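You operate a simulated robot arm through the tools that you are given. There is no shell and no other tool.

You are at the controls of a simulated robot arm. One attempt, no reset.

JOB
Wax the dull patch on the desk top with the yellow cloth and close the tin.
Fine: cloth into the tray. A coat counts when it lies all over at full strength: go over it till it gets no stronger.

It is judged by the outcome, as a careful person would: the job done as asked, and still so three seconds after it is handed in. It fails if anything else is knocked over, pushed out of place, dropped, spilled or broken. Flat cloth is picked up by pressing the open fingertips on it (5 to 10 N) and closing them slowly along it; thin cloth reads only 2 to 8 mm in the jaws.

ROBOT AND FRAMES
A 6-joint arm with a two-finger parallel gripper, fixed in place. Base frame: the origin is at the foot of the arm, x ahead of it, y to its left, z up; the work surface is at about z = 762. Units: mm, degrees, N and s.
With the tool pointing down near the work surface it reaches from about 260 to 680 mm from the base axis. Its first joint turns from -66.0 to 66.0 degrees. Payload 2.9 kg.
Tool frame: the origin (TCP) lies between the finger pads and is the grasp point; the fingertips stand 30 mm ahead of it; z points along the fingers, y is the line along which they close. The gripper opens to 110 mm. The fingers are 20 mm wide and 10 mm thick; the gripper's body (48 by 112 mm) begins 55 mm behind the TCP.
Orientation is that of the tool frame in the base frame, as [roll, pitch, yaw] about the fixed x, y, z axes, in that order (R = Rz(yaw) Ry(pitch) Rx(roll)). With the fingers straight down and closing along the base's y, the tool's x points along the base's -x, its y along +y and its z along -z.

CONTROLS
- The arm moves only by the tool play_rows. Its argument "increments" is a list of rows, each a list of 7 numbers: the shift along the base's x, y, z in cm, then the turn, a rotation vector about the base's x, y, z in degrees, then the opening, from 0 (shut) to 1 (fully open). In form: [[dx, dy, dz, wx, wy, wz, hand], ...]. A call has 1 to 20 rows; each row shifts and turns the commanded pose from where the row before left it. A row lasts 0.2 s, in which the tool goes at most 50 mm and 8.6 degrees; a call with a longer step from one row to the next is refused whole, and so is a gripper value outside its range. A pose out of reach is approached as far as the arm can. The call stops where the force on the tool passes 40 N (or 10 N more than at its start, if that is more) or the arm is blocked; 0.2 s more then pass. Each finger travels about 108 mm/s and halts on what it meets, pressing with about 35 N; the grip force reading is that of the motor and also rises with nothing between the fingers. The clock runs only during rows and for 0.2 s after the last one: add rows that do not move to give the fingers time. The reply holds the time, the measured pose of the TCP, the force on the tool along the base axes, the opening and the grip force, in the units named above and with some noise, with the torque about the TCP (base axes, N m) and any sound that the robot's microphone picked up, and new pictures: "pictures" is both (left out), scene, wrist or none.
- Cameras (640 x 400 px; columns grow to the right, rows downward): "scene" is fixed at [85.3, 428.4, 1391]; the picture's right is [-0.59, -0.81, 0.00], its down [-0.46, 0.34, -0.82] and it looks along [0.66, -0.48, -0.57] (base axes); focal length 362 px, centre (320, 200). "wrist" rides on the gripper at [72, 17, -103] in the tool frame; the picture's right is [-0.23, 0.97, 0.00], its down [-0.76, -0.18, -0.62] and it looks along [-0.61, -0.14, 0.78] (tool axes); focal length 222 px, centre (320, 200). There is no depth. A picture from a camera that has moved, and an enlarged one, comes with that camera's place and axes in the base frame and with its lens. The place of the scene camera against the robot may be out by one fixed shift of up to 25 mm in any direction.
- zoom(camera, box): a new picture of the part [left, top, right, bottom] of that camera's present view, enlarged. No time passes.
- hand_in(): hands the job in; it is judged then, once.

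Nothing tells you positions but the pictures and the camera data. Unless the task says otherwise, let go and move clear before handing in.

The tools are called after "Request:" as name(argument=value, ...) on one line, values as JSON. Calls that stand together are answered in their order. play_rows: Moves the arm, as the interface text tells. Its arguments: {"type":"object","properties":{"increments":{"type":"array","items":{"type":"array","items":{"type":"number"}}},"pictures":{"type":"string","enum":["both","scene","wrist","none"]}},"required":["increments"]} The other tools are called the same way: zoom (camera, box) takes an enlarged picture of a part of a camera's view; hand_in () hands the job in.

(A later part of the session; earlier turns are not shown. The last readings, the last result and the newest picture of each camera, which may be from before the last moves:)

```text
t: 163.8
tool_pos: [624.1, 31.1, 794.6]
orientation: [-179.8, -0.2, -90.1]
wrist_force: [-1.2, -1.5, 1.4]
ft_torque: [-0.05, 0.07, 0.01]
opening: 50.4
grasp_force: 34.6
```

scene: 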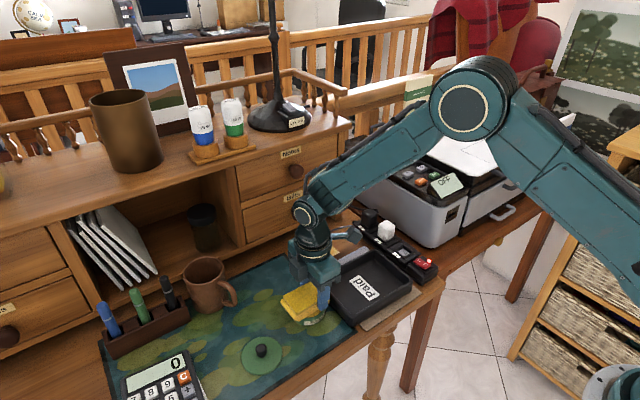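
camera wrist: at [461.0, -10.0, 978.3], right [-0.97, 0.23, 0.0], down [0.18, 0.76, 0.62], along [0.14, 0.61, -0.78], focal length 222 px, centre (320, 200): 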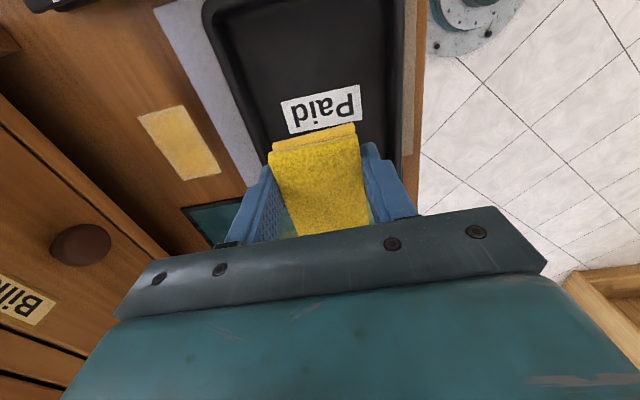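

Request:
play_rows(increments=[[0, 0, -0.08, 0, 0, 0, 0.35], [0, 0.2, 0, 0, 0, 0, 0.35], [0, -1, 0, 0, 0, 0, 0.35], [0, -1, 0, 0, 0, 0, 0.35], [0, 1, 0, 0, 0, 0, 0.35], [0, 1, 0, 0, 0, 0, 0.35], [0.9, 0, 0, 0, 0, 0, 0.35], [0, -1, 0, 0, 0, 0, 0.35], [0, -1, 0, 0, 0, 0, 0.35], [0, 1, 0, 0, 0, 0, 0.35], [0, 1, 0, 0, 0, 0, 0.35], [-0.9, 0, 0, 0, 0, 0, 0.35], [-0.9, 0, 0, 0, 0, 0, 0.35], [0, -1, 0, 0, 0, 0, 0.35], [0, -1, 0, 0, 0, 0, 0.35], [0, 1, 0, 0, 0, 0, 0.35], [0, 1, 0, 0, 0, 0, 0.35], [0.9, 0, 0, 0, 0, 0, 0.35], [0.9, 0, 0, 0, 0, 0, 0.35], [-0.9, 0, 0, 0, 0, 0, 0.35]], pictures="none")

Request:
play_rows(increments=[[-0.9, 0, 0, 0, 0, 0, 0.35], [0.9, 0, 0, 0, 0, 0, 0.35], [0.9, 0, 0, 0, 0, 0, 0.35], [0, -0.7, 0, 0, 0, 0, 0.35], [-0.9, 0, 0, 0, 0, 0, 0.35], [-0.9, 0, 0, 0, 0, 0, 0.35], [0, -0.7, 0, 0, 0, 0, 0.35], [0.9, 0, 0, 0, 0, 0, 0.35], [0.9, 0, 0, 0, 0, 0, 0.35], [0, -0.7, 0, 0, 0, 0, 0.35], [-0.9, 0, 0, 0, 0, 0, 0.35], [-0.9, 0, 0, 0, 0, 0, 0.35], [0.9, 0.7, 0, 0, 0, 0, 0.35], [0.9, 0, 0, 0, 0, 0, 0.35], [-0.9, 0.7, 0, 0, 0, 0, 0.35], [-0.9, 0, 0, 0, 0, 0, 0.35], [0.9, 0.7, 0, 0, 0, 0, 0.35], [0.9, 0, 0, 0, 0, 0, 0.35], [-0.9, 0, 0, 0, 0, 0, 0.35], [0, 0, 0, 0, 0, 0, 0.35]], pictures="none")

Request:
zoom(camera="scene", box=[260, 190, 380, 290])

```text
t: 168.0
tool_pos: [624.2, 33.5, 794.8]
orientation: [-179.7, -0.1, -90.0]
wrist_force: [5.0, 0.5, 10.3]
ft_torque: [-0.02, -0.03, 0.01]
opening: 50.3
grasp_force: 34.7
```

```text
t: 172.2
tool_pos: [624.2, 34.3, 794.1]
orientation: [-179.9, -0.1, -90.0]
wrist_force: [3.4, 0.4, 5.6]
ft_torque: [-0.02, 0.01, 0.07]
opening: 50.6
grasp_force: 34.8
```

```text
4.00 times, centred on (320, 240) of scene
camera zoom: at [85.3, 428.4, 1391.0], right [-0.59, -0.81, 0.0], down [-0.46, 0.34, -0.82], along [0.66, -0.48, -0.57], focal length 1449 px, centre (320, 40)
```

zoom: 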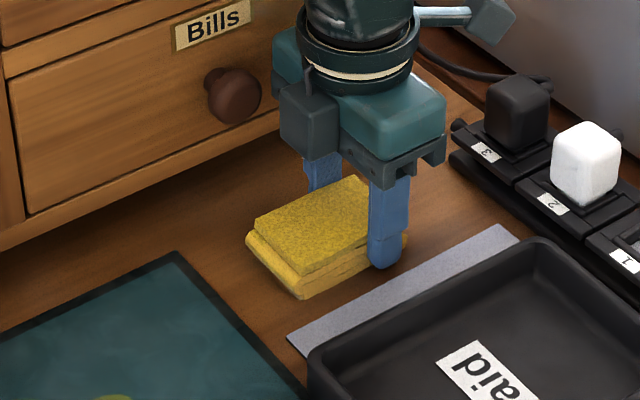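

Request:
play_rows(increments=[[0, 0, 0.8, 0, 0, 0, 0.35], [-1.2, -0.2, 0, 0, 0, 0, 0.35], [-1.2, 0, 0.3, 0, 0, 0, 0.35], [-1, 0, 2, 0, 0, 0, 0.35], [-2, 0, 2.5, 0, 0, 0, 0.35], [-3, 1, 2.5, 0, 0, 0, 0.35], [-3, 1, 0, 0, 0, 0, 0.35], [-3.2, 1, 0, 0, 0, 0, 0.35], [0, 0, 0, 0, 0, 0, 0.35]])

Request:
zoom(camera="wrist", box=[135, 95, 225, 185])

Request:
zoom(camera="scene", box=[300, 238, 342, 268])

Request:
zoom(camera="scene", box=[290, 225, 370, 275])

```text
t: 174.2
tool_pos: [475.6, 62.5, 874.1]
orientation: [-179.8, -0.1, -90.2]
wrist_force: [0.4, -0.2, 0.0]
ft_torque: [-0.01, 0.02, 0.0]
opening: 50.6
grasp_force: 35.1
camera wrist: at [459.2, -9.1, 977.8], right [-0.97, 0.23, 0.0], down [0.18, 0.76, 0.62], along [0.14, 0.61, -0.78], focal length 222 px, centre (320, 200)
```

scene: 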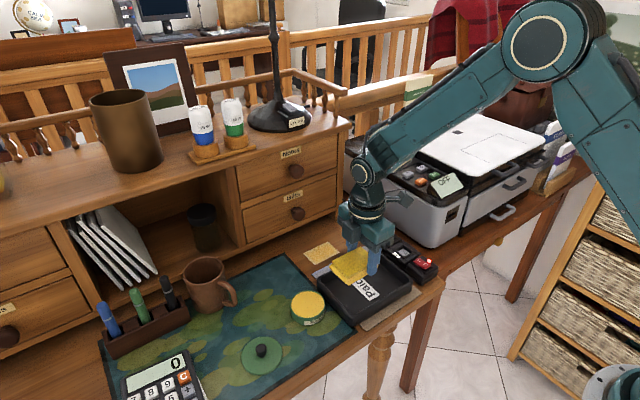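
wrist: 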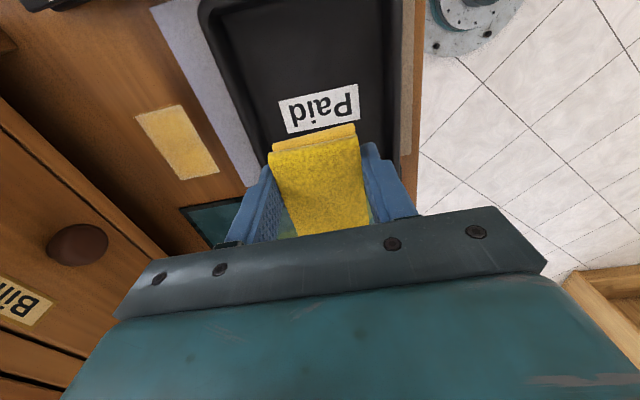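

```text
4.44 times, centred on (180, 140) of wrist
camera zoom: at [459.2, -9.1, 977.8], right [-0.97, 0.23, 0.0], down [0.18, 0.76, 0.62], along [0.14, 0.61, -0.78], focal length 987 px, centre (942, 467)
```

zoom: 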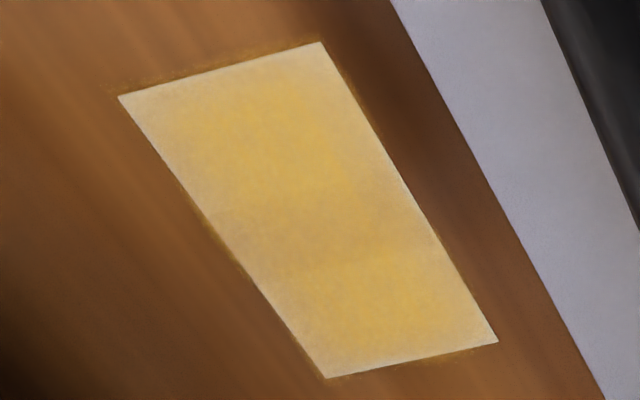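

```text
13.33 times, centred on (321, 253) of scene
camera zoom: at [85.3, 428.4, 1391.0], right [-0.59, -0.81, 0.0], down [-0.46, 0.34, -0.82], along [0.66, -0.48, -0.57], focal length 4831 px, centre (307, -507)
```

zoom: 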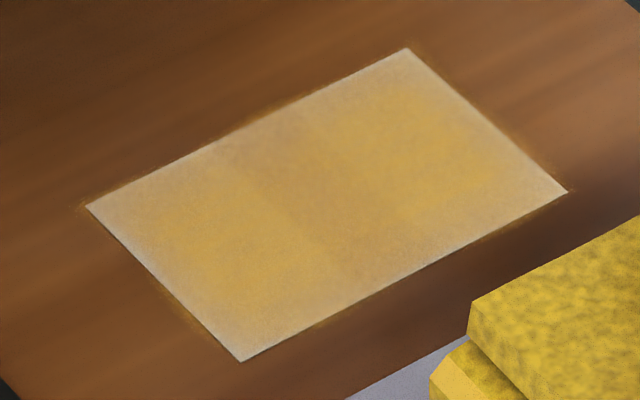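

```text
8.00 times, centred on (330, 250) of scene
camera zoom: at [85.3, 428.4, 1391.0], right [-0.59, -0.81, 0.0], down [-0.46, 0.34, -0.82], along [0.66, -0.48, -0.57], focal length 2899 px, centre (240, -200)
```

zoom: 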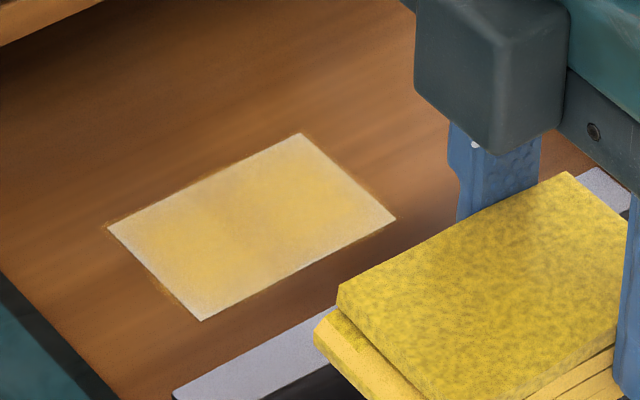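

No change between the last three views (with a fresh reload in between), so the coat is at full strength. Now the cloth goes into the tray, whose interior centre is about (475, 54).

Request:
play_rows(increments=[[0, -1.6, 0, 0, 0, 0, 0.35], [0, -1.7, -1, 0, 0, 0, 0.35], [0, 0, -2, 0, 0, 0, 0.35], [0, 0, -2, 0, 0, 0, 0.35], [0, 0, -1, 0, 0, 0, 0.35], [0, 0, 0, 0, 0, 0, 0.35]])

Request:
zoom(camera="scene", box=[310, 220, 450, 330])

Request:
zoom(camera="wrist", box=[160, 0, 480, 240])

```text
t: 175.6
tool_pos: [478.1, 28.9, 813.9]
orientation: [-179.9, -0.1, -90.2]
wrist_force: [-0.3, 0.5, -0.3]
ft_torque: [-0.02, -0.01, 0.04]
opening: 50.5
grasp_force: 35.2
camera wrist: at [461.0, -43.3, 918.2], right [-0.97, 0.23, 0.0], down [0.18, 0.76, 0.62], along [0.14, 0.61, -0.78], focal length 222 px, centre (320, 200)
```

scene: 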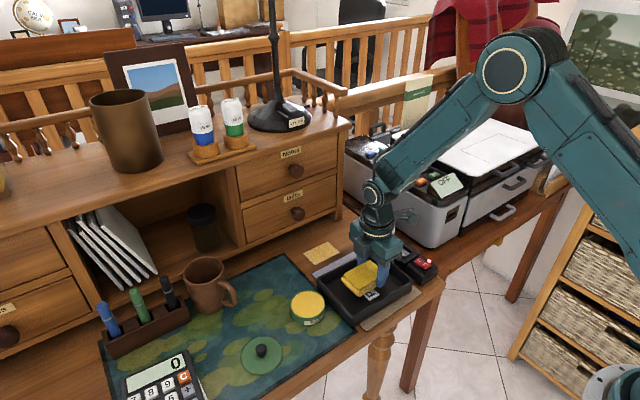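
wrist: 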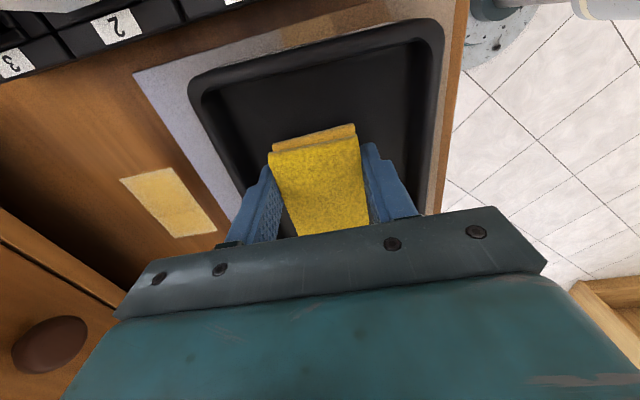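

```text
3.64 times, centred on (380, 275) of scene
camera zoom: at [85.3, 428.4, 1391.0], right [-0.59, -0.81, 0.0], down [-0.46, 0.34, -0.82], along [0.66, -0.48, -0.57], focal length 1318 px, centre (102, -73)
```

zoom: 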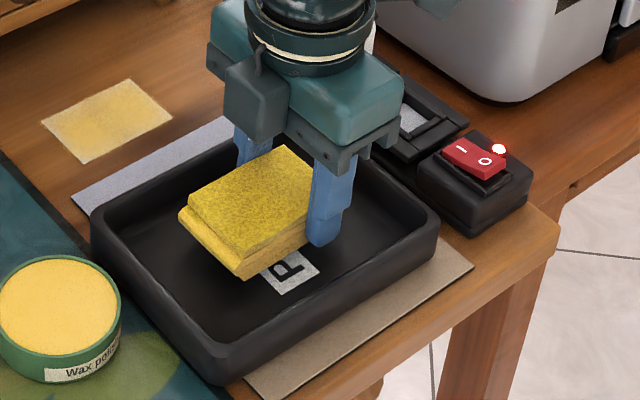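

```text
1.67 times, centred on (320, 120) of wrist
camera zoom: at [461.0, -43.3, 918.2], right [-0.97, 0.23, 0.0], down [0.18, 0.76, 0.62], along [0.14, 0.61, -0.78], focal length 370 px, centre (320, 333)
```

zoom: 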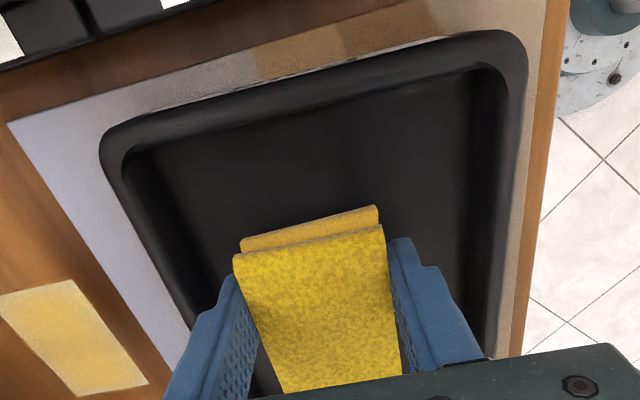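

The pad is inside the tray's outline with room on both sides. I'll lower to the floor.

Request:
play_rows(increments=[[0, 0, -0.5, 0, 0, 0, 0.35], [0, 0, -0.3, 0, 0, 0, 0.35], [0, 0, -0.2, 0, 0, 0, 0.35], [0, 0, 0, 0, 0, 0, 0.35]], pictures="none")

Request:
play_rows(increments=[[0, 0, -0.15, 0, 0, 0, 0.35], [0, 0, 0, 0, 0, 0, 0.35]], pictures="none")

Request:
play_rows(increments=[[0, 0, -0.15, 0, 0, 0, 0.35], [0, 0, 0, 0, 0, 0, 0.35]], pictures="none")

```text
t: 176.6
tool_pos: [478.2, 27.7, 805.1]
orientation: [-179.9, -0.1, -90.1]
wrist_force: [-0.4, -0.3, -0.4]
ft_torque: [-0.03, -0.04, 0.02]
opening: 50.8
grasp_force: 34.7
```

```text
t: 177.2
tool_pos: [476.9, 27.4, 805.0]
orientation: [-179.9, -0.1, -90.2]
wrist_force: [0.4, -0.1, -0.8]
ft_torque: [-0.04, -0.01, -0.01]
opening: 50.5
grasp_force: 35.1
```

```text
t: 177.8
tool_pos: [478.2, 28.4, 801.9]
orientation: [-179.9, 0.0, -90.1]
wrist_force: [-0.8, 0.3, 2.2]
ft_torque: [-0.02, 0.11, 0.03]
opening: 50.7
grasp_force: 35.2
```

Touching the tray floor. I'll open gently and rise straight up.

Request:
play_rows(increments=[[0, 0, 0, 0, 0, 0, 0.45], [0, 0, 0, 0, 0, 0, 0.5], [0, 0, 0, 0, 0, 0, 0.55], [0, 0, 0, 0, 0, 0, 0.58], [0, 0, 1, 0, 0, 0, 0.58], [0, 0, 2, 0, 0, 0, 0.58], [0, 0, 3, 0, 0, 0, 0.58], [0, 0, 3, 0, 0, 0, 0.58], [0, 0, 0, 0, 0, 0, 0.58]])

Request:
zoom(camera="scene", box=[310, 220, 450, 330])

```text
t: 179.8
tool_pos: [477.9, 29.7, 892.6]
orientation: [-179.8, -0.2, -90.1]
wrist_force: [-0.2, 0.2, 0.8]
ft_torque: [0.04, -0.02, -0.05]
opening: 63.8
grasp_force: 0.1
camera wrist: at [460.6, -41.7, 996.8], right [-0.97, 0.23, 0.0], down [0.18, 0.76, 0.62], along [0.14, 0.61, -0.78], focal length 222 px, centre (320, 200)
```

scene: 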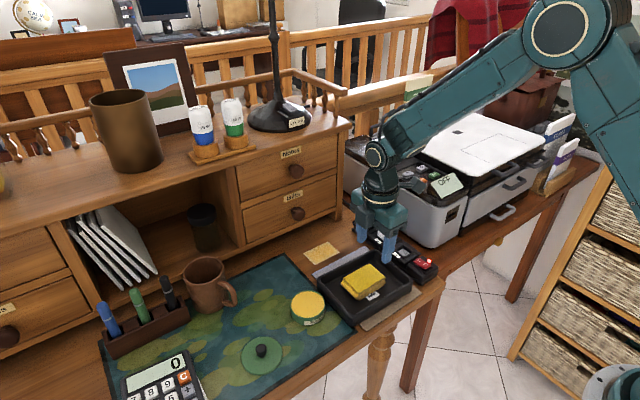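
wrist: 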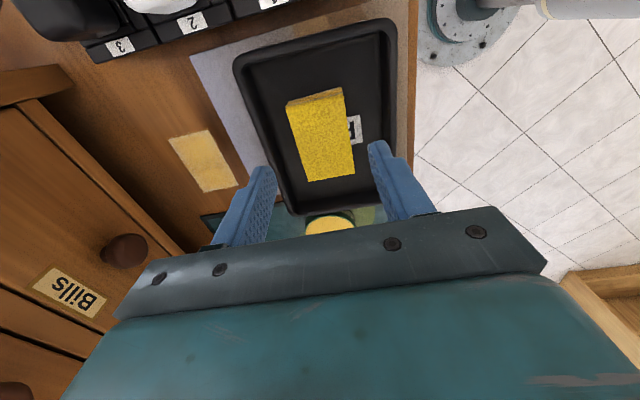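

```text
3.64 times, centred on (380, 275) of scene
camera zoom: at [85.3, 428.4, 1391.0], right [-0.59, -0.81, 0.0], down [-0.46, 0.34, -0.82], along [0.66, -0.48, -0.57], focal length 1318 px, centre (102, -73)
```

zoom: 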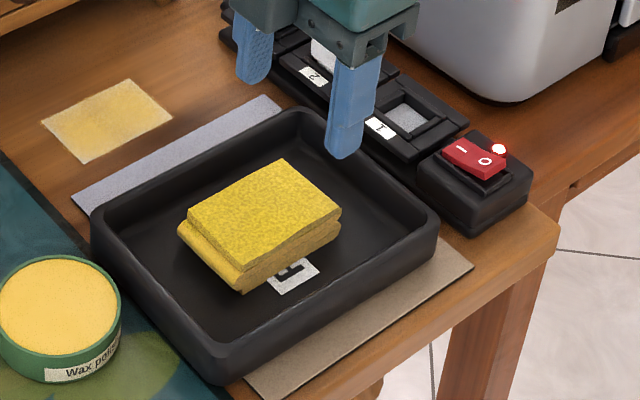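

The cloth rests in the tray. Next is the lid: I'll move over its knob near (466, 309) with the fingers part open.

Request:
play_rows(increments=[[-0.2, 4, 0, 0, 0, 0, 0.5], [-0.2, 4, 0, 0, 0, 0, 0.5], [-0.2, 4, 0, 0, 0, 0, 0.5], [-0.2, 4, 0, 0, 0, 0, 0.5], [-0.2, 4, 0, 0, 0, 0, 0.5], [-0.2, 4, 0, 0, 0, 0, 0.5], [0, 4, -2, 0, 0, 0, 0.5], [0, 0, 0, 0, 0, 0, 0.5]])

Request:
zoom(camera="wrist", box=[230, 60, 410, 220])

Request:
zoom(camera="scene", box=[200, 240, 400, 380])

```text
t: 181.6
tool_pos: [466.0, 308.5, 870.9]
orientation: [-179.8, 0.0, -90.1]
wrist_force: [0.4, 0.4, -0.3]
ft_torque: [0.0, 0.0, 0.03]
opening: 55.1
grasp_force: 0.1
camera wrist: at [449.4, 236.7, 975.6], right [-0.97, 0.23, 0.0], down [0.18, 0.76, 0.62], along [0.14, 0.61, -0.78], focal length 222 px, centre (320, 200)
```

scene: 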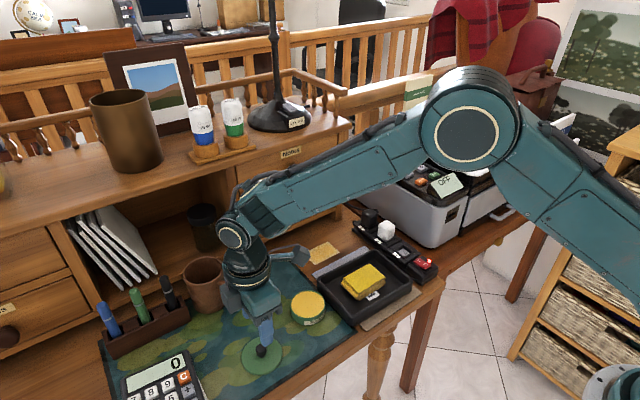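
wrist: 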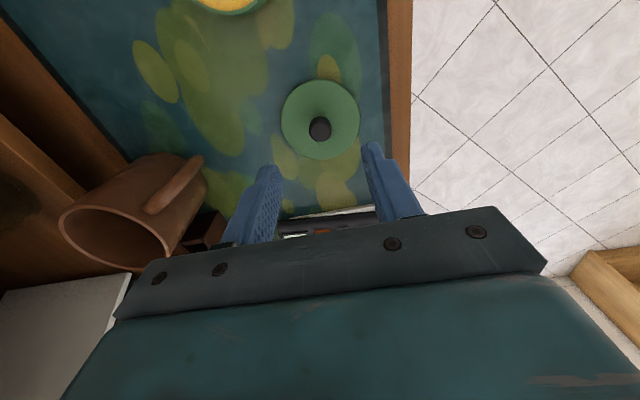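

```text
2.50 times, centred on (320, 140) of wrist
camera zoom: at [449.4, 236.7, 975.6], right [-0.97, 0.23, 0.0], down [0.18, 0.76, 0.62], along [0.14, 0.61, -0.78], focal length 555 px, centre (320, 350)
```

zoom: 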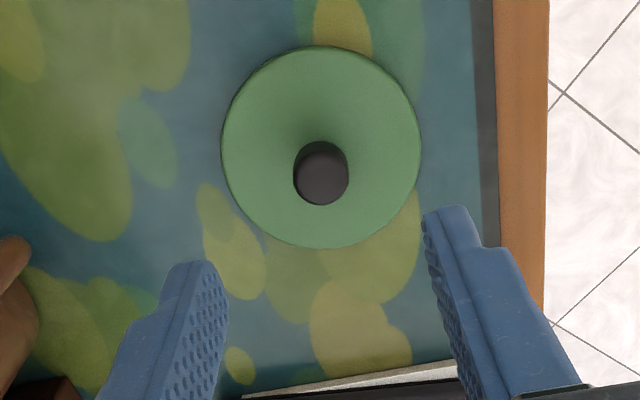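

```text
2.86 times, centred on (300, 310) of scene
camera zoom: at [85.3, 428.4, 1391.0], right [-0.59, -0.81, 0.0], down [-0.46, 0.34, -0.82], along [0.66, -0.48, -0.57], focal length 1035 px, centre (377, -114)
```

zoom: 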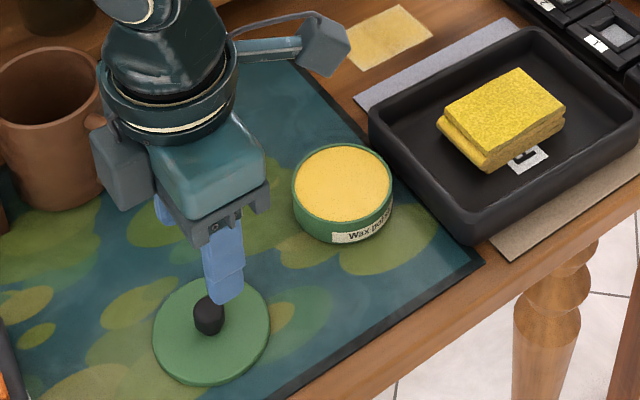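

The knob is at about (466, 311). I'll shift 2 mm, lower so the tips sit just above the lid, and close.

Request:
play_rows(increments=[[0, 0.25, -2, 0, 0, 0, 0.5], [0, 0, -2, 0, 0, 0, 0.5], [0, 0, -1.5, 0, 0, 0, 0.5], [0, 0, -0.9, 0, 0, 0, 0.5], [0, 0, -0.5, 0, 0, 0, 0.5], [0, 0, 0, 0, 0, 0, 0.5]])

Request:
zoom(camera="scene", box=[210, 300, 310, 380])

Request:
zoom(camera="wrist", box=[230, 60, 410, 220])

```text
t: 183.0
tool_pos: [465.4, 311.6, 803.5]
orientation: [-179.7, -0.1, -90.1]
wrist_force: [0.2, 0.8, 0.2]
ft_torque: [0.01, 0.02, 0.0]
opening: 54.9
grasp_force: 0.1
camera wrist: at [448.5, 239.7, 905.9], right [-0.97, 0.23, 0.0], down [0.18, 0.76, 0.62], along [0.14, 0.61, -0.78], focal length 222 px, centre (320, 200)
```

scene: 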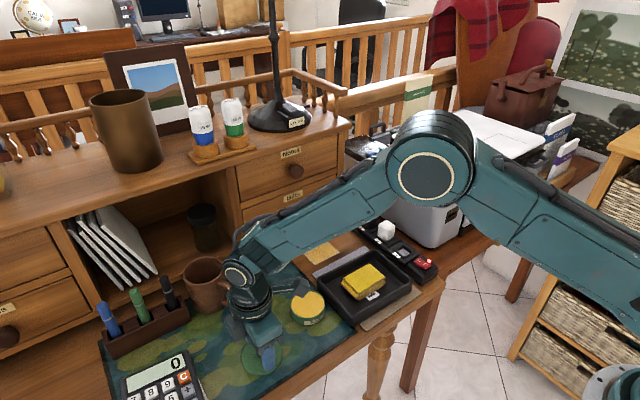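
wrist: 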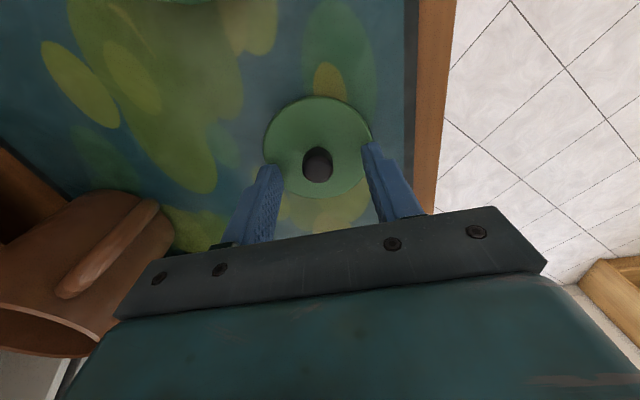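

```text
5.00 times, centred on (260, 340) of scene
camera zoom: at [85.3, 428.4, 1391.0], right [-0.59, -0.81, 0.0], down [-0.46, 0.34, -0.82], along [0.66, -0.48, -0.57], focal length 1812 px, centre (620, -500)
```

zoom: 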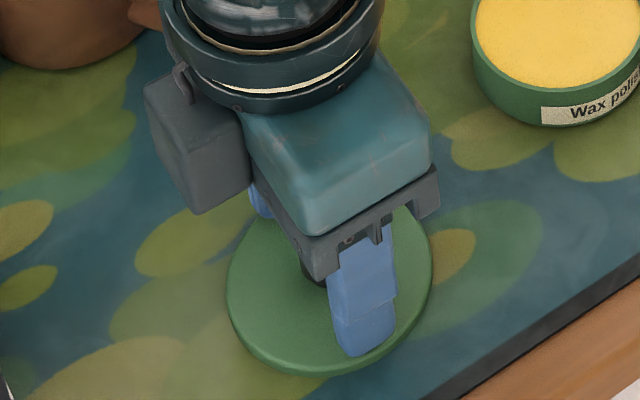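

```text
2.50 times, centred on (320, 140) of wrist
camera zoom: at [448.5, 239.7, 905.9], right [-0.97, 0.23, 0.0], down [0.18, 0.76, 0.62], along [0.14, 0.61, -0.78], focal length 555 px, centre (320, 350)
```

zoom: 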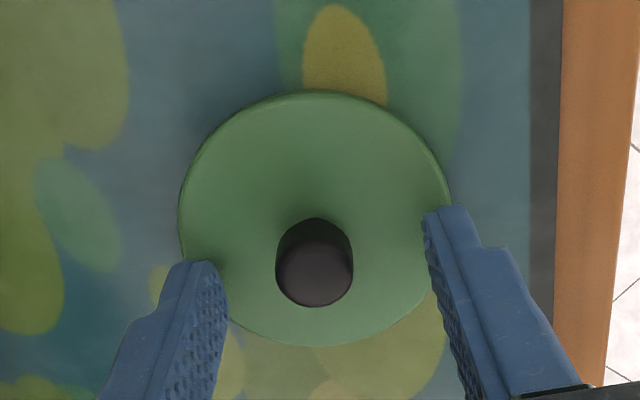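

Request:
play_rows(increments=[[0, 0, -0.25, 0, 0, 0, 0.5], [0, 0, 0, 0, 0, 0, 0.35], [0, 0, 0, 0, 0, 0, 0.25], [0, 0, 0, 0, 0, 0, 0.15], [0, 0, 0, 0, 0, 0, 0.05], [0, 0, 0, 0, 0, 0, 0], [0, 0, 0, 0, 0, 0, 0]], pictures="wrist")

```text
t: 184.6
tool_pos: [465.4, 310.4, 799.9]
orientation: [-179.8, -0.1, -90.1]
wrist_force: [-0.4, -0.3, 0.5]
ft_torque: [0.0, 0.03, 0.0]
opening: 17.3
grasp_force: 35.4
camera wrist: at [448.7, 239.8, 903.9], right [-0.97, 0.23, 0.0], down [0.18, 0.76, 0.62], along [0.14, 0.61, -0.78], focal length 222 px, centre (320, 200)
```

wrist: 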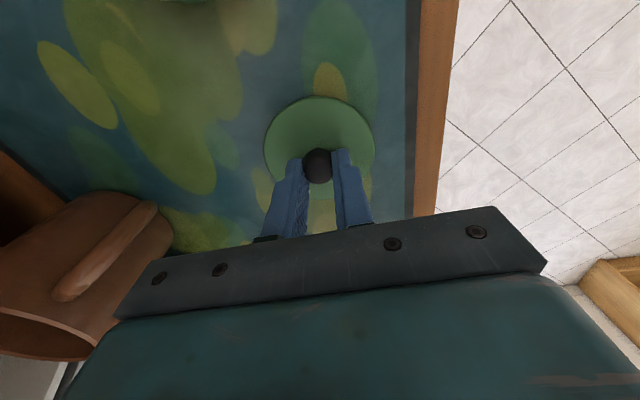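

The knob is held (17.3 mm). I'll lift and carry the lid to just above the tin, then check the alignment.

Request:
play_rows(increments=[[0, 0, 1, 0, 0, 0, 0], [0, 0, 3, 0, 0, 0, 0], [0, 0, 4, 0, 0, 0, 0], [0, 0, 0, 0, 0, 0, 0], [0, 0, 0, 0, 0, 0, 0]])

Request:
zoom(camera="scene", box=[210, 240, 350, 350])

Request:
zoom(camera="wrist", box=[230, 60, 410, 220])

```text
t: 185.8
tool_pos: [464.9, 310.2, 882.1]
orientation: [-179.9, -0.2, -90.1]
wrist_force: [-0.5, 0.4, -0.4]
ft_torque: [-0.01, 0.02, -0.02]
opening: 17.3
grasp_force: 34.7
camera wrist: at [448.5, 238.7, 986.0], right [-0.97, 0.23, 0.0], down [0.18, 0.76, 0.62], along [0.14, 0.61, -0.78], focal length 222 px, centre (320, 200)
```

scene: 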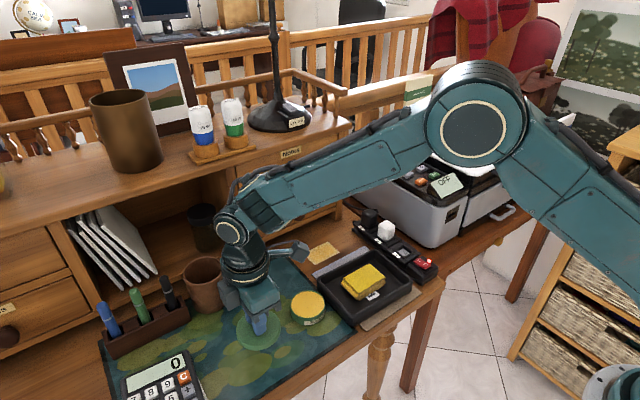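
wrist: 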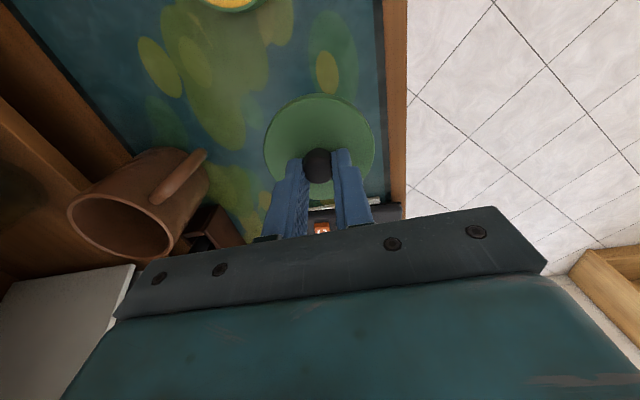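

```text
3.64 times, centred on (280, 295) of scene
camera zoom: at [85.3, 428.4, 1391.0], right [-0.59, -0.81, 0.0], down [-0.46, 0.34, -0.82], along [0.66, -0.48, -0.57], focal length 1318 px, centre (466, -146)
```

zoom: 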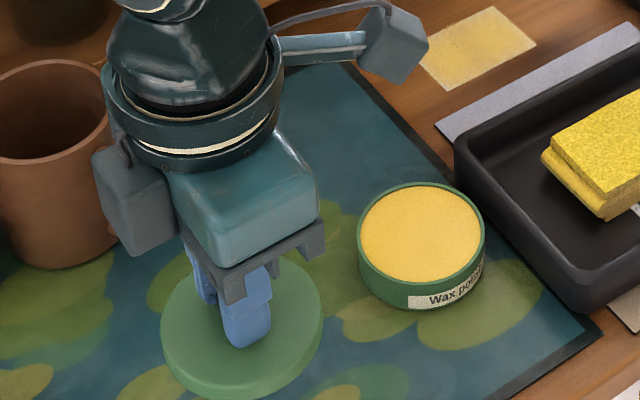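

```text
2.50 times, centred on (320, 140) of wrist
camera zoom: at [448.5, 238.7, 986.0], right [-0.97, 0.23, 0.0], down [0.18, 0.76, 0.62], along [0.14, 0.61, -0.78], focal length 555 px, centre (320, 350)
```

zoom: 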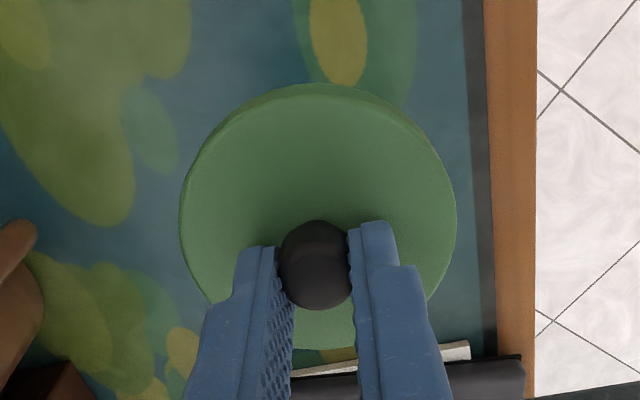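

The tin hasn't moved (centre about 499, 184). The lid's centre sits about 4 mm to the right of my TCP, so I'll hover at TCP (498.5, 187.3).

Request:
play_rows(increments=[[0.8, -3, 0, 0, 0, 0, 0], [0.8, -3, 0, 0, 0, 0, 0], [0.8, -3, 0, 0, 0, 0, 0], [0.95, -3.3, 0, 0, 0, 0, 0], [0, 0, -2, 0, 0, 0, 0], [0, 0, -1, 0, 0, 0, 0], [0, 0, 0, 0, 0, 0, 0]])

Request:
zoom(camera="scene", box=[260, 250, 350, 340])

Request:
zoom(camera="wrist", box=[230, 60, 410, 220])

```text
t: 187.4
tool_pos: [498.5, 188.9, 850.3]
orientation: [-179.8, -0.1, -90.2]
wrist_force: [0.1, 0.0, -0.1]
ft_torque: [-0.01, -0.02, 0.01]
opening: 17.2
grasp_force: 34.9
camera wrist: at [481.5, 117.1, 953.0], right [-0.97, 0.23, 0.0], down [0.18, 0.76, 0.62], along [0.14, 0.61, -0.78], focal length 222 px, centre (320, 200)
```

scene: 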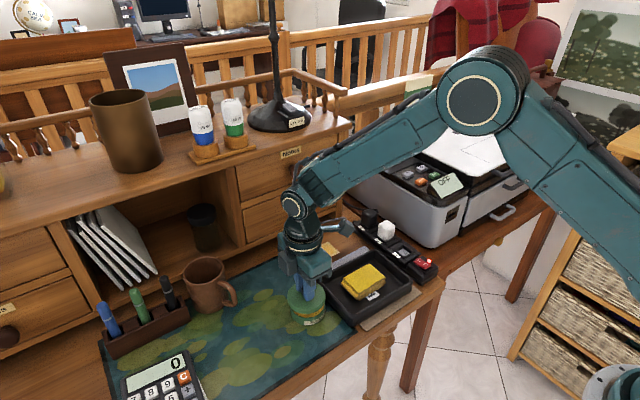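
wrist: 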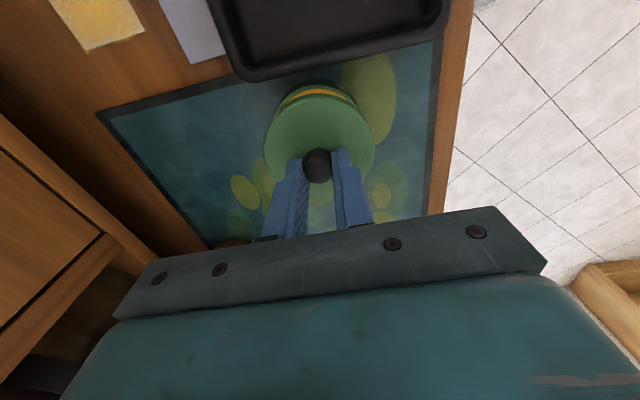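

```text
4.44 times, centred on (305, 295) of scene
camera zoom: at [85.3, 428.4, 1391.0], right [-0.59, -0.81, 0.0], down [-0.46, 0.34, -0.82], along [0.66, -0.48, -0.57], focal length 1610 px, centre (387, -222)
```

zoom: 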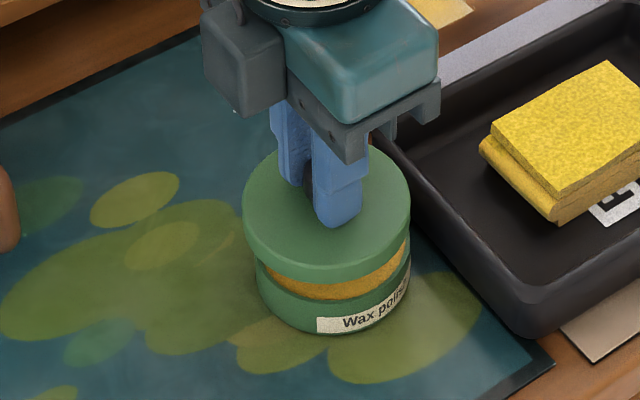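

```text
2.50 times, centred on (320, 140) of wrist
camera zoom: at [481.5, 117.1, 953.0], right [-0.97, 0.23, 0.0], down [0.18, 0.76, 0.62], along [0.14, 0.61, -0.78], focal length 555 px, centre (320, 350)
```

zoom: 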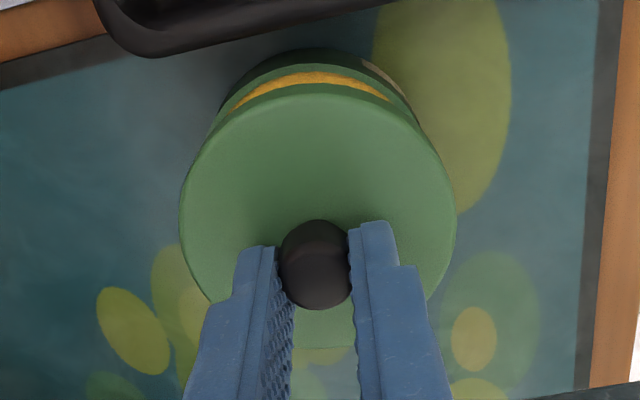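

Close: the tin's centre in the wrist view is about 1.5 mm further right than the lid's. I'll correct that and lower slowly.

Request:
play_rows(increments=[[-0.03, -0.15, 0, 0, 0, 0, 0], [0, 0, -1, 0, 0, 0, 0], [0, 0, -0.7, 0, 0, 0, 0], [0, 0, 0, 0, 0, 0, 0]])

Request:
zoom(camera="scene", box=[260, 250, 350, 340])

Request:
zoom(camera="wrist", box=[230, 60, 410, 220])

```text
t: 188.4
tool_pos: [499.4, 186.8, 833.4]
orientation: [-179.8, -0.1, -89.9]
wrist_force: [0.0, 1.2, 0.7]
ft_torque: [0.02, -0.04, 0.0]
opening: 17.2
grasp_force: 34.9
camera wrist: at [482.0, 115.0, 937.1], right [-0.97, 0.23, 0.0], down [0.18, 0.76, 0.62], along [0.14, 0.61, -0.78], focal length 222 px, centre (320, 200)
```

scene: 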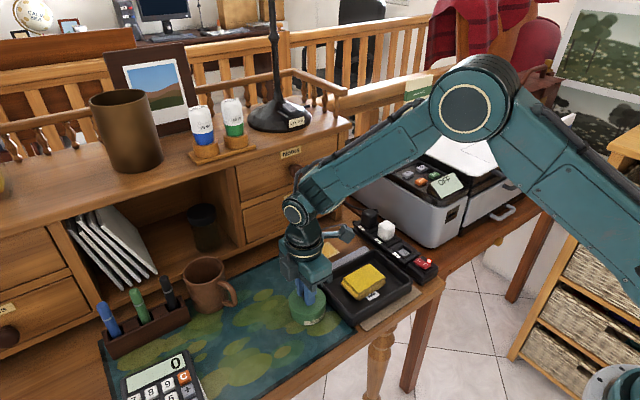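
wrist: 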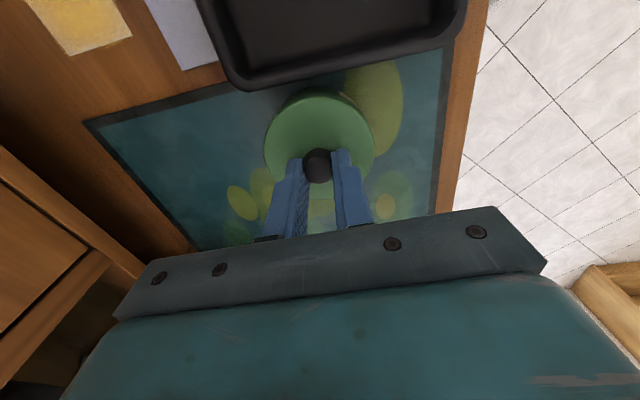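

```text
4.44 times, centred on (305, 295) of scene
camera zoom: at [85.3, 428.4, 1391.0], right [-0.59, -0.81, 0.0], down [-0.46, 0.34, -0.82], along [0.66, -0.48, -0.57], focal length 1610 px, centre (387, -222)
```

zoom: 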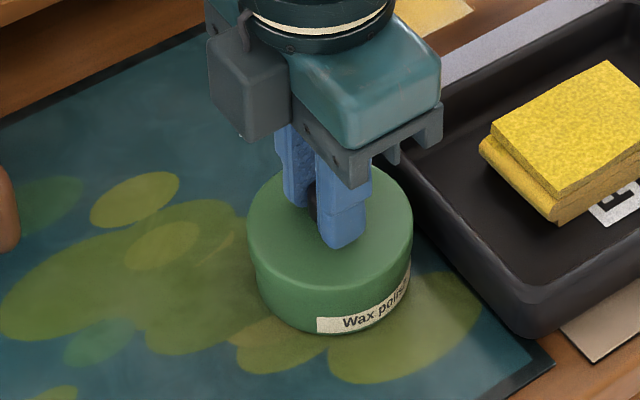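

```text
2.50 times, centred on (320, 140) of wrist
camera zoom: at [482.0, 115.0, 937.1], right [-0.97, 0.23, 0.0], down [0.18, 0.76, 0.62], along [0.14, 0.61, -0.78], focal length 555 px, centre (320, 350)
```

zoom: 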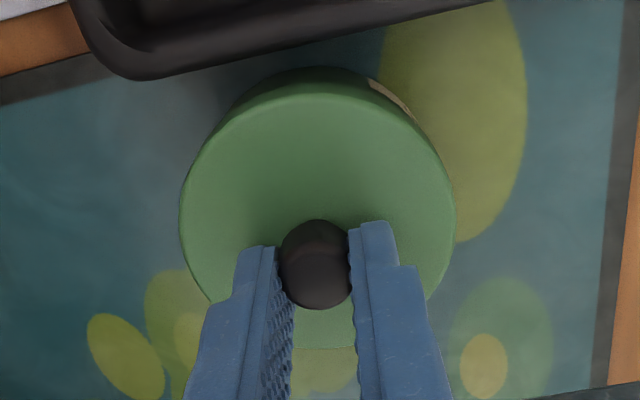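

Nearly concentric, about 1 mm off to the left. I'll nudge and lower in small steps, watching the force.

Request:
play_rows(increments=[[-0.06, -0.09, 0, 0, 0, 0, 0], [0, 0, -0.3, 0, 0, 0, 0], [0, 0, -0.2, 0, 0, 0, 0], [0, 0, 0, 0, 0, 0, 0]], pictures="none")

Request:
play_rows(increments=[[0, 0, -0.2, 0, 0, 0, 0], [0, 0, 0, 0, 0, 0, 0]], pictures="none")

Request:
zoom(camera="scene", box=[260, 250, 350, 340])

```text
t: 189.4
tool_pos: [499.0, 186.3, 827.2]
orientation: [-179.9, 0.0, -90.1]
wrist_force: [-0.9, -0.3, 0.0]
ft_torque: [0.02, 0.02, 0.03]
opening: 17.5
grasp_force: 34.9
```

```text
t: 190.0
tool_pos: [498.6, 185.8, 826.7]
orientation: [-179.9, -0.1, -90.0]
wrist_force: [0.2, -1.0, -0.1]
ft_torque: [0.01, 0.04, 0.03]
opening: 17.0
grasp_force: 34.7
```

```text
4.44 times, centred on (305, 295) of scene
camera zoom: at [85.3, 428.4, 1391.0], right [-0.59, -0.81, 0.0], down [-0.46, 0.34, -0.82], along [0.66, -0.48, -0.57], focal length 1610 px, centre (387, -222)
```

zoom: 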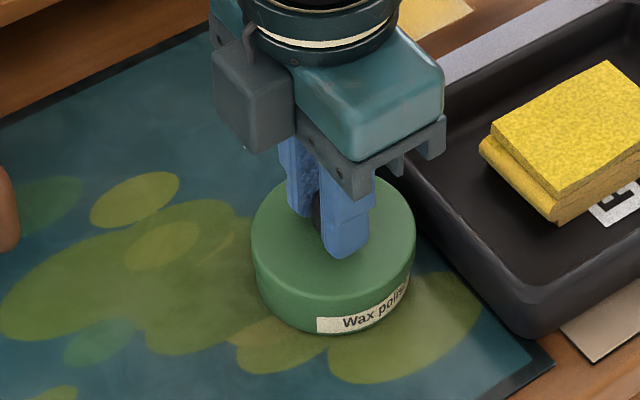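

Request:
play_rows(increments=[[0, 0, -0.1, 0, 0, 0, 0], [0, 0, 0, 0, 0, 0, 0]], pictures="none")

Request:
play_rows(increments=[[0, 0, -0.1, 0, 0, 0, 0], [0, 0, 0, 0, 0, 0, 0]], pictures="none")

Request:
play_rows(increments=[[0, 0, -0.1, 0, 0, 0, 0], [0, 0, 0, 0, 0, 0, 0]], pictures="none")

```text
t: 190.6
tool_pos: [498.8, 185.1, 824.0]
orientation: [-179.9, -0.1, -90.0]
wrist_force: [0.2, 0.9, -0.4]
ft_torque: [-0.02, -0.04, 0.01]
opening: 17.2
grasp_force: 35.0
```

```text
t: 191.2
tool_pos: [499.4, 187.1, 824.1]
orientation: [-179.8, -0.1, -90.0]
wrist_force: [-2.5, -0.9, 12.7]
ft_torque: [-0.07, 0.36, 0.1]
opening: 16.9
grasp_force: 34.7
heard: snap
```

```text
t: 191.8
tool_pos: [498.6, 185.5, 825.1]
orientation: [-179.7, -0.1, -90.1]
wrist_force: [-6.3, -1.5, 26.7]
ft_torque: [-0.15, 0.43, 0.04]
opening: 17.2
grasp_force: 34.6
```

The lid snapped on. I'll relieve the pressure, open slowly and rise straight up.

Request:
play_rows(increments=[[0, 0, 0.2, 0, 0, 0, 0], [0, 0, 0, 0, 0, 0, 0.18], [0, 0, 0, 0, 0, 0, 0.24], [0, 0, 0, 0, 0, 0, 0.3], [0, 0, 0, 0, 0, 0, 0.36], [0, 0, 0, 0, 0, 0, 0.4], [0, 0, 1, 0, 0, 0, 0.4], [0, 0, 2, 0, 0, 0, 0.4], [0, 0, 3, 0, 0, 0, 0.4], [0, 0, 0, 0, 0, 0, 0.4]])

Request:
zoom(camera="scene", box=[260, 250, 350, 340])

Request:
zoom(camera="wrist", box=[230, 40, 410, 200])

```text
t: 194.0
tool_pos: [498.9, 184.7, 886.4]
orientation: [-179.9, -0.1, -90.1]
wrist_force: [0.0, -0.4, 0.4]
ft_torque: [0.02, 0.0, 0.01]
opening: 43.9
grasp_force: 0.1
camera wrist: at [481.2, 113.9, 990.4], right [-0.97, 0.23, 0.0], down [0.18, 0.76, 0.62], along [0.14, 0.61, -0.78], focal length 222 px, centre (320, 200)
```

scene: 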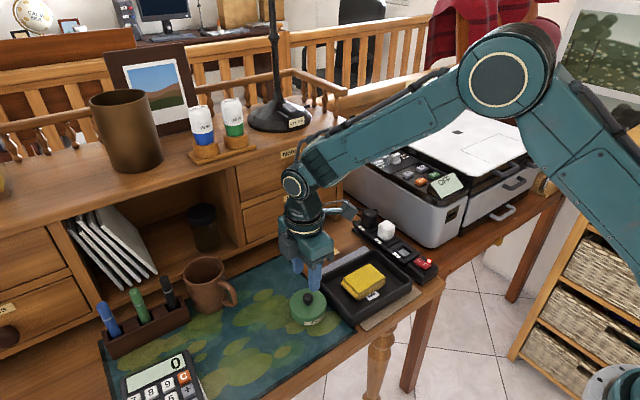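
wrist: 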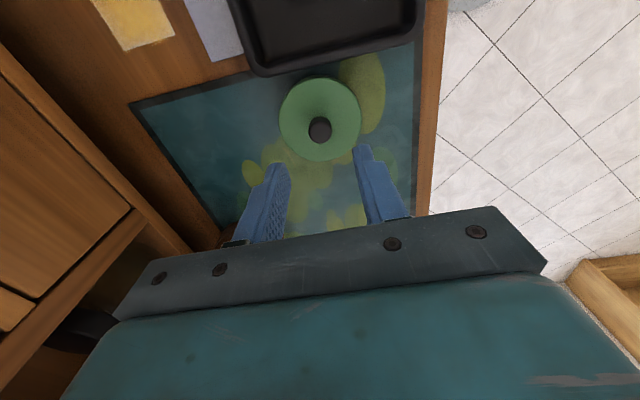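

```text
4.44 times, centred on (305, 295) of scene
camera zoom: at [85.3, 428.4, 1391.0], right [-0.59, -0.81, 0.0], down [-0.46, 0.34, -0.82], along [0.66, -0.48, -0.57], focal length 1610 px, centre (387, -222)
```

zoom: 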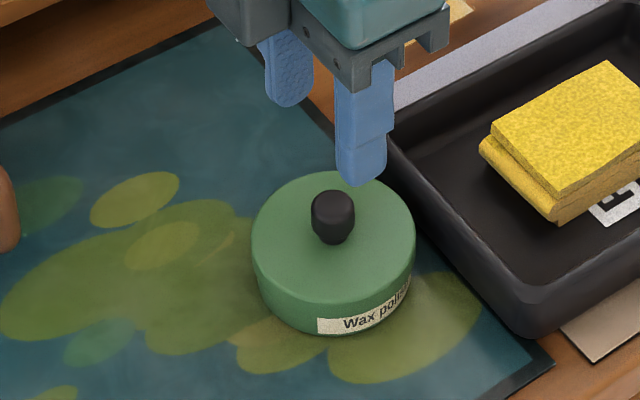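

```text
2.50 times, centred on (320, 120) of wrist
camera zoom: at [481.2, 113.9, 990.4], right [-0.97, 0.23, 0.0], down [0.18, 0.76, 0.62], along [0.14, 0.61, -0.78], focal length 555 px, centre (320, 400)
```

zoom: 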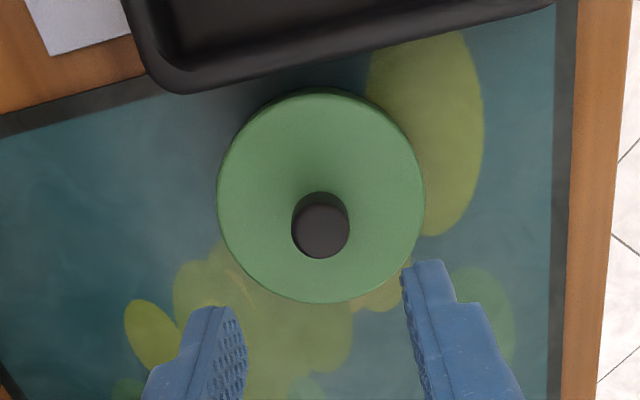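

The tin is closed with no seam showing. I'll raise the arm clear and inspect everything once more.

Request:
play_rows(increments=[[0, 0, 4, 0, 0, 0, 0.4], [0, 0, 4, 0, 0, 0, 0.4], [-2, -3, 3, 0, 0, 0, 0.4], [-3, -4, 1, 0, 0, 0, 0.4], [-3, -4, 1, 0, 0, 0, 0.4], [-2, -3, 0, 0, 0, 0, 0.4], [0, 0, 0, 0, 0, 0, 0.4]])

Request:
zoom(camera="scene", box=[250, 210, 450, 340])

Request:
zoom(camera="scene", box=[295, 225, 365, 275])

Request:
zoom(camera="scene", box=[80, 60, 360, 250])

```text
refused: row 4 steps farther than a row can; nothing moved
```

```text
3.08 times, centred on (350, 275) of scene
camera zoom: at [85.3, 428.4, 1391.0], right [-0.59, -0.81, 0.0], down [-0.46, 0.34, -0.82], along [0.66, -0.48, -0.57], focal length 1115 px, centre (228, -31)
```

zoom: 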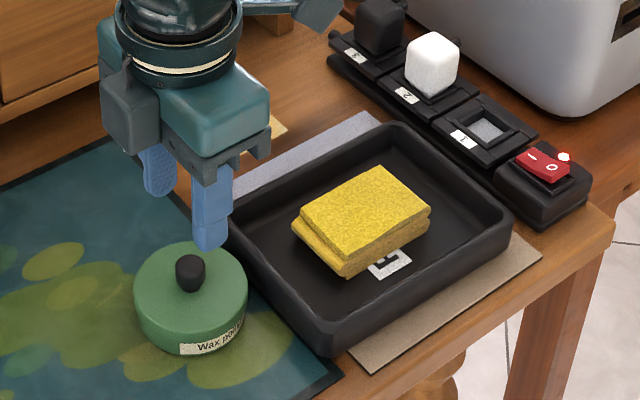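

```text
8.00 times, centred on (330, 250) of scene
camera zoom: at [85.3, 428.4, 1391.0], right [-0.59, -0.81, 0.0], down [-0.46, 0.34, -0.82], along [0.66, -0.48, -0.57], focal length 2899 px, centre (240, -200)
```

zoom: 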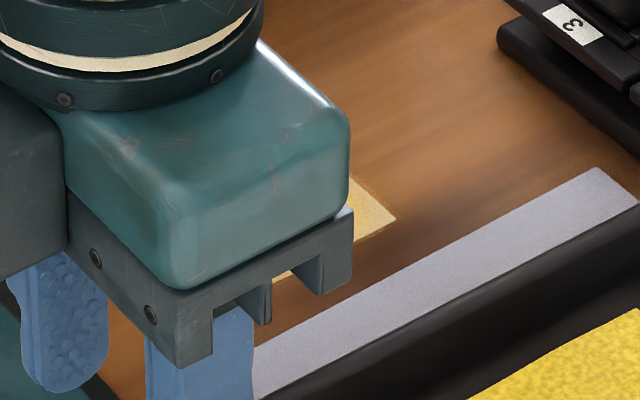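

```text
2.11 times, centred on (220, 155) of scene
camera zoom: at [85.3, 428.4, 1391.0], right [-0.59, -0.81, 0.0], down [-0.46, 0.34, -0.82], along [0.66, -0.48, -0.57], focal length 763 px, centre (530, 295)
```

zoom: 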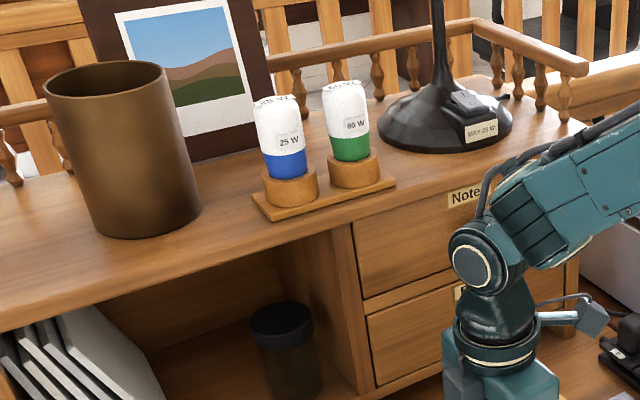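

One row was too long a step, so I'll repeat with shorter steps.

Request:
play_rows(increments=[[0, 0, 4, 0, 0, 0, 0.4], [0, 0, 4, 0, 0, 0, 0.4], [-2, -2, 3, 0, 0, 0, 0.4], [-2.5, -3, 1, 0, 0, 0, 0.4], [-2.5, -3, 1, 0, 0, 0, 0.4], [-2, -3, 0, 0, 0, 0, 0.4], [-1, -3, 0, 0, 0, 0, 0.4], [0, 0, 0, 0, 0, 0, 0.4]])

Request:
zoom(camera="scene", box=[250, 210, 450, 340])

Request:
zoom(camera="scene", box=[295, 225, 365, 275])

Request:
zoom(camera="scene", box=[90, 230, 450, 400])

```text
t: 195.8
tool_pos: [398.3, 46.5, 1015.6]
orientation: [-179.9, -0.1, -90.0]
wrist_force: [-0.4, -0.1, -0.9]
ft_torque: [-0.01, -0.02, 0.02]
opening: 44.2
grasp_force: 0.0
camera wrist: at [382.0, -25.3, 1118.5], right [-0.97, 0.23, 0.0], down [0.18, 0.76, 0.62], along [0.14, 0.61, -0.78], focal length 222 px, centre (320, 200)
```

scene: 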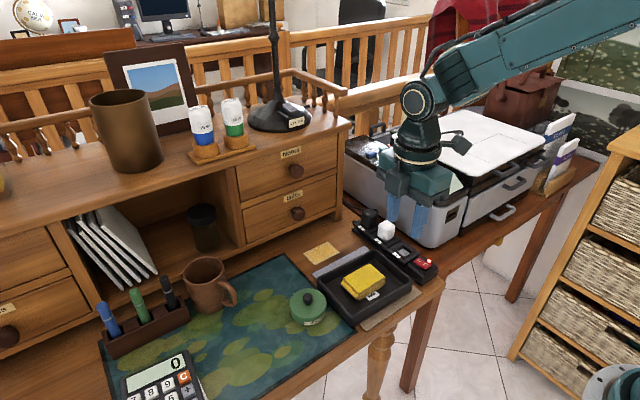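
wrist: 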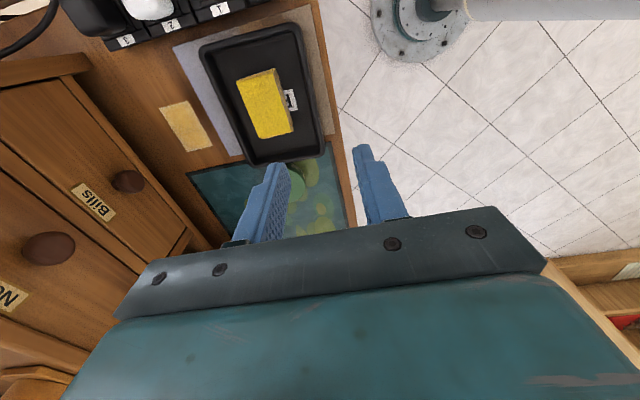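

```text
3.08 times, centred on (350, 275) of scene
camera zoom: at [85.3, 428.3, 1391.0], right [-0.59, -0.81, 0.0], down [-0.46, 0.34, -0.82], along [0.66, -0.48, -0.57], focal length 1115 px, centre (228, -31)
```

zoom: 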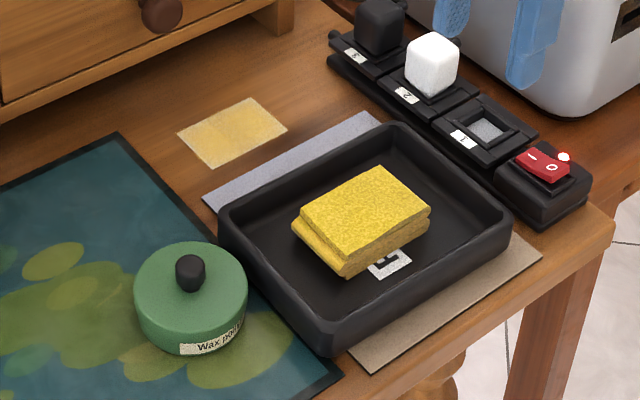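

```text
8.00 times, centred on (330, 250) of scene
camera zoom: at [85.3, 428.3, 1391.0], right [-0.59, -0.81, 0.0], down [-0.46, 0.34, -0.82], along [0.66, -0.48, -0.57], focal length 2899 px, centre (240, -200)
```

zoom: 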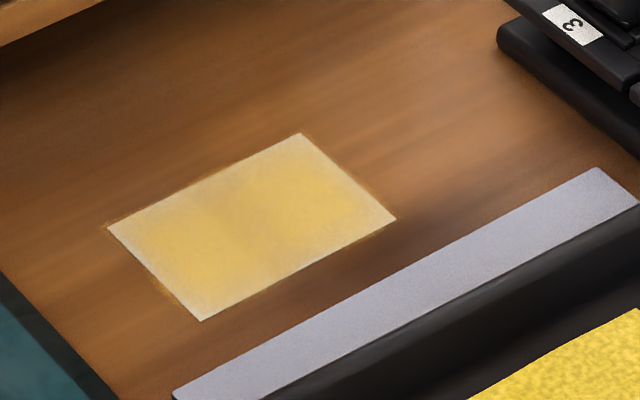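

```text
1.78 times, centred on (270, 315) of scene
camera zoom: at [85.3, 428.3, 1391.0], right [-0.59, -0.81, 0.0], down [-0.46, 0.34, -0.82], along [0.66, -0.48, -0.57], focal length 644 px, centre (409, -4)
```

zoom: 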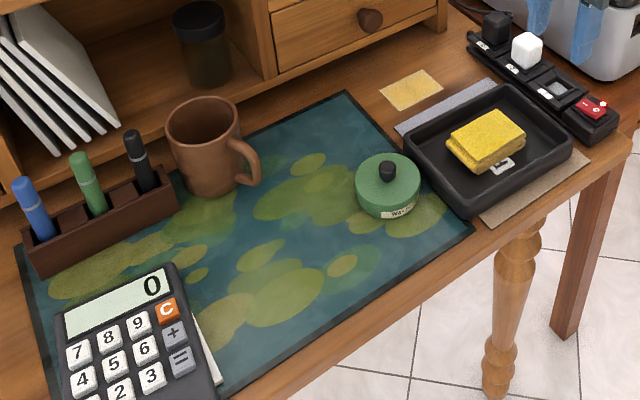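

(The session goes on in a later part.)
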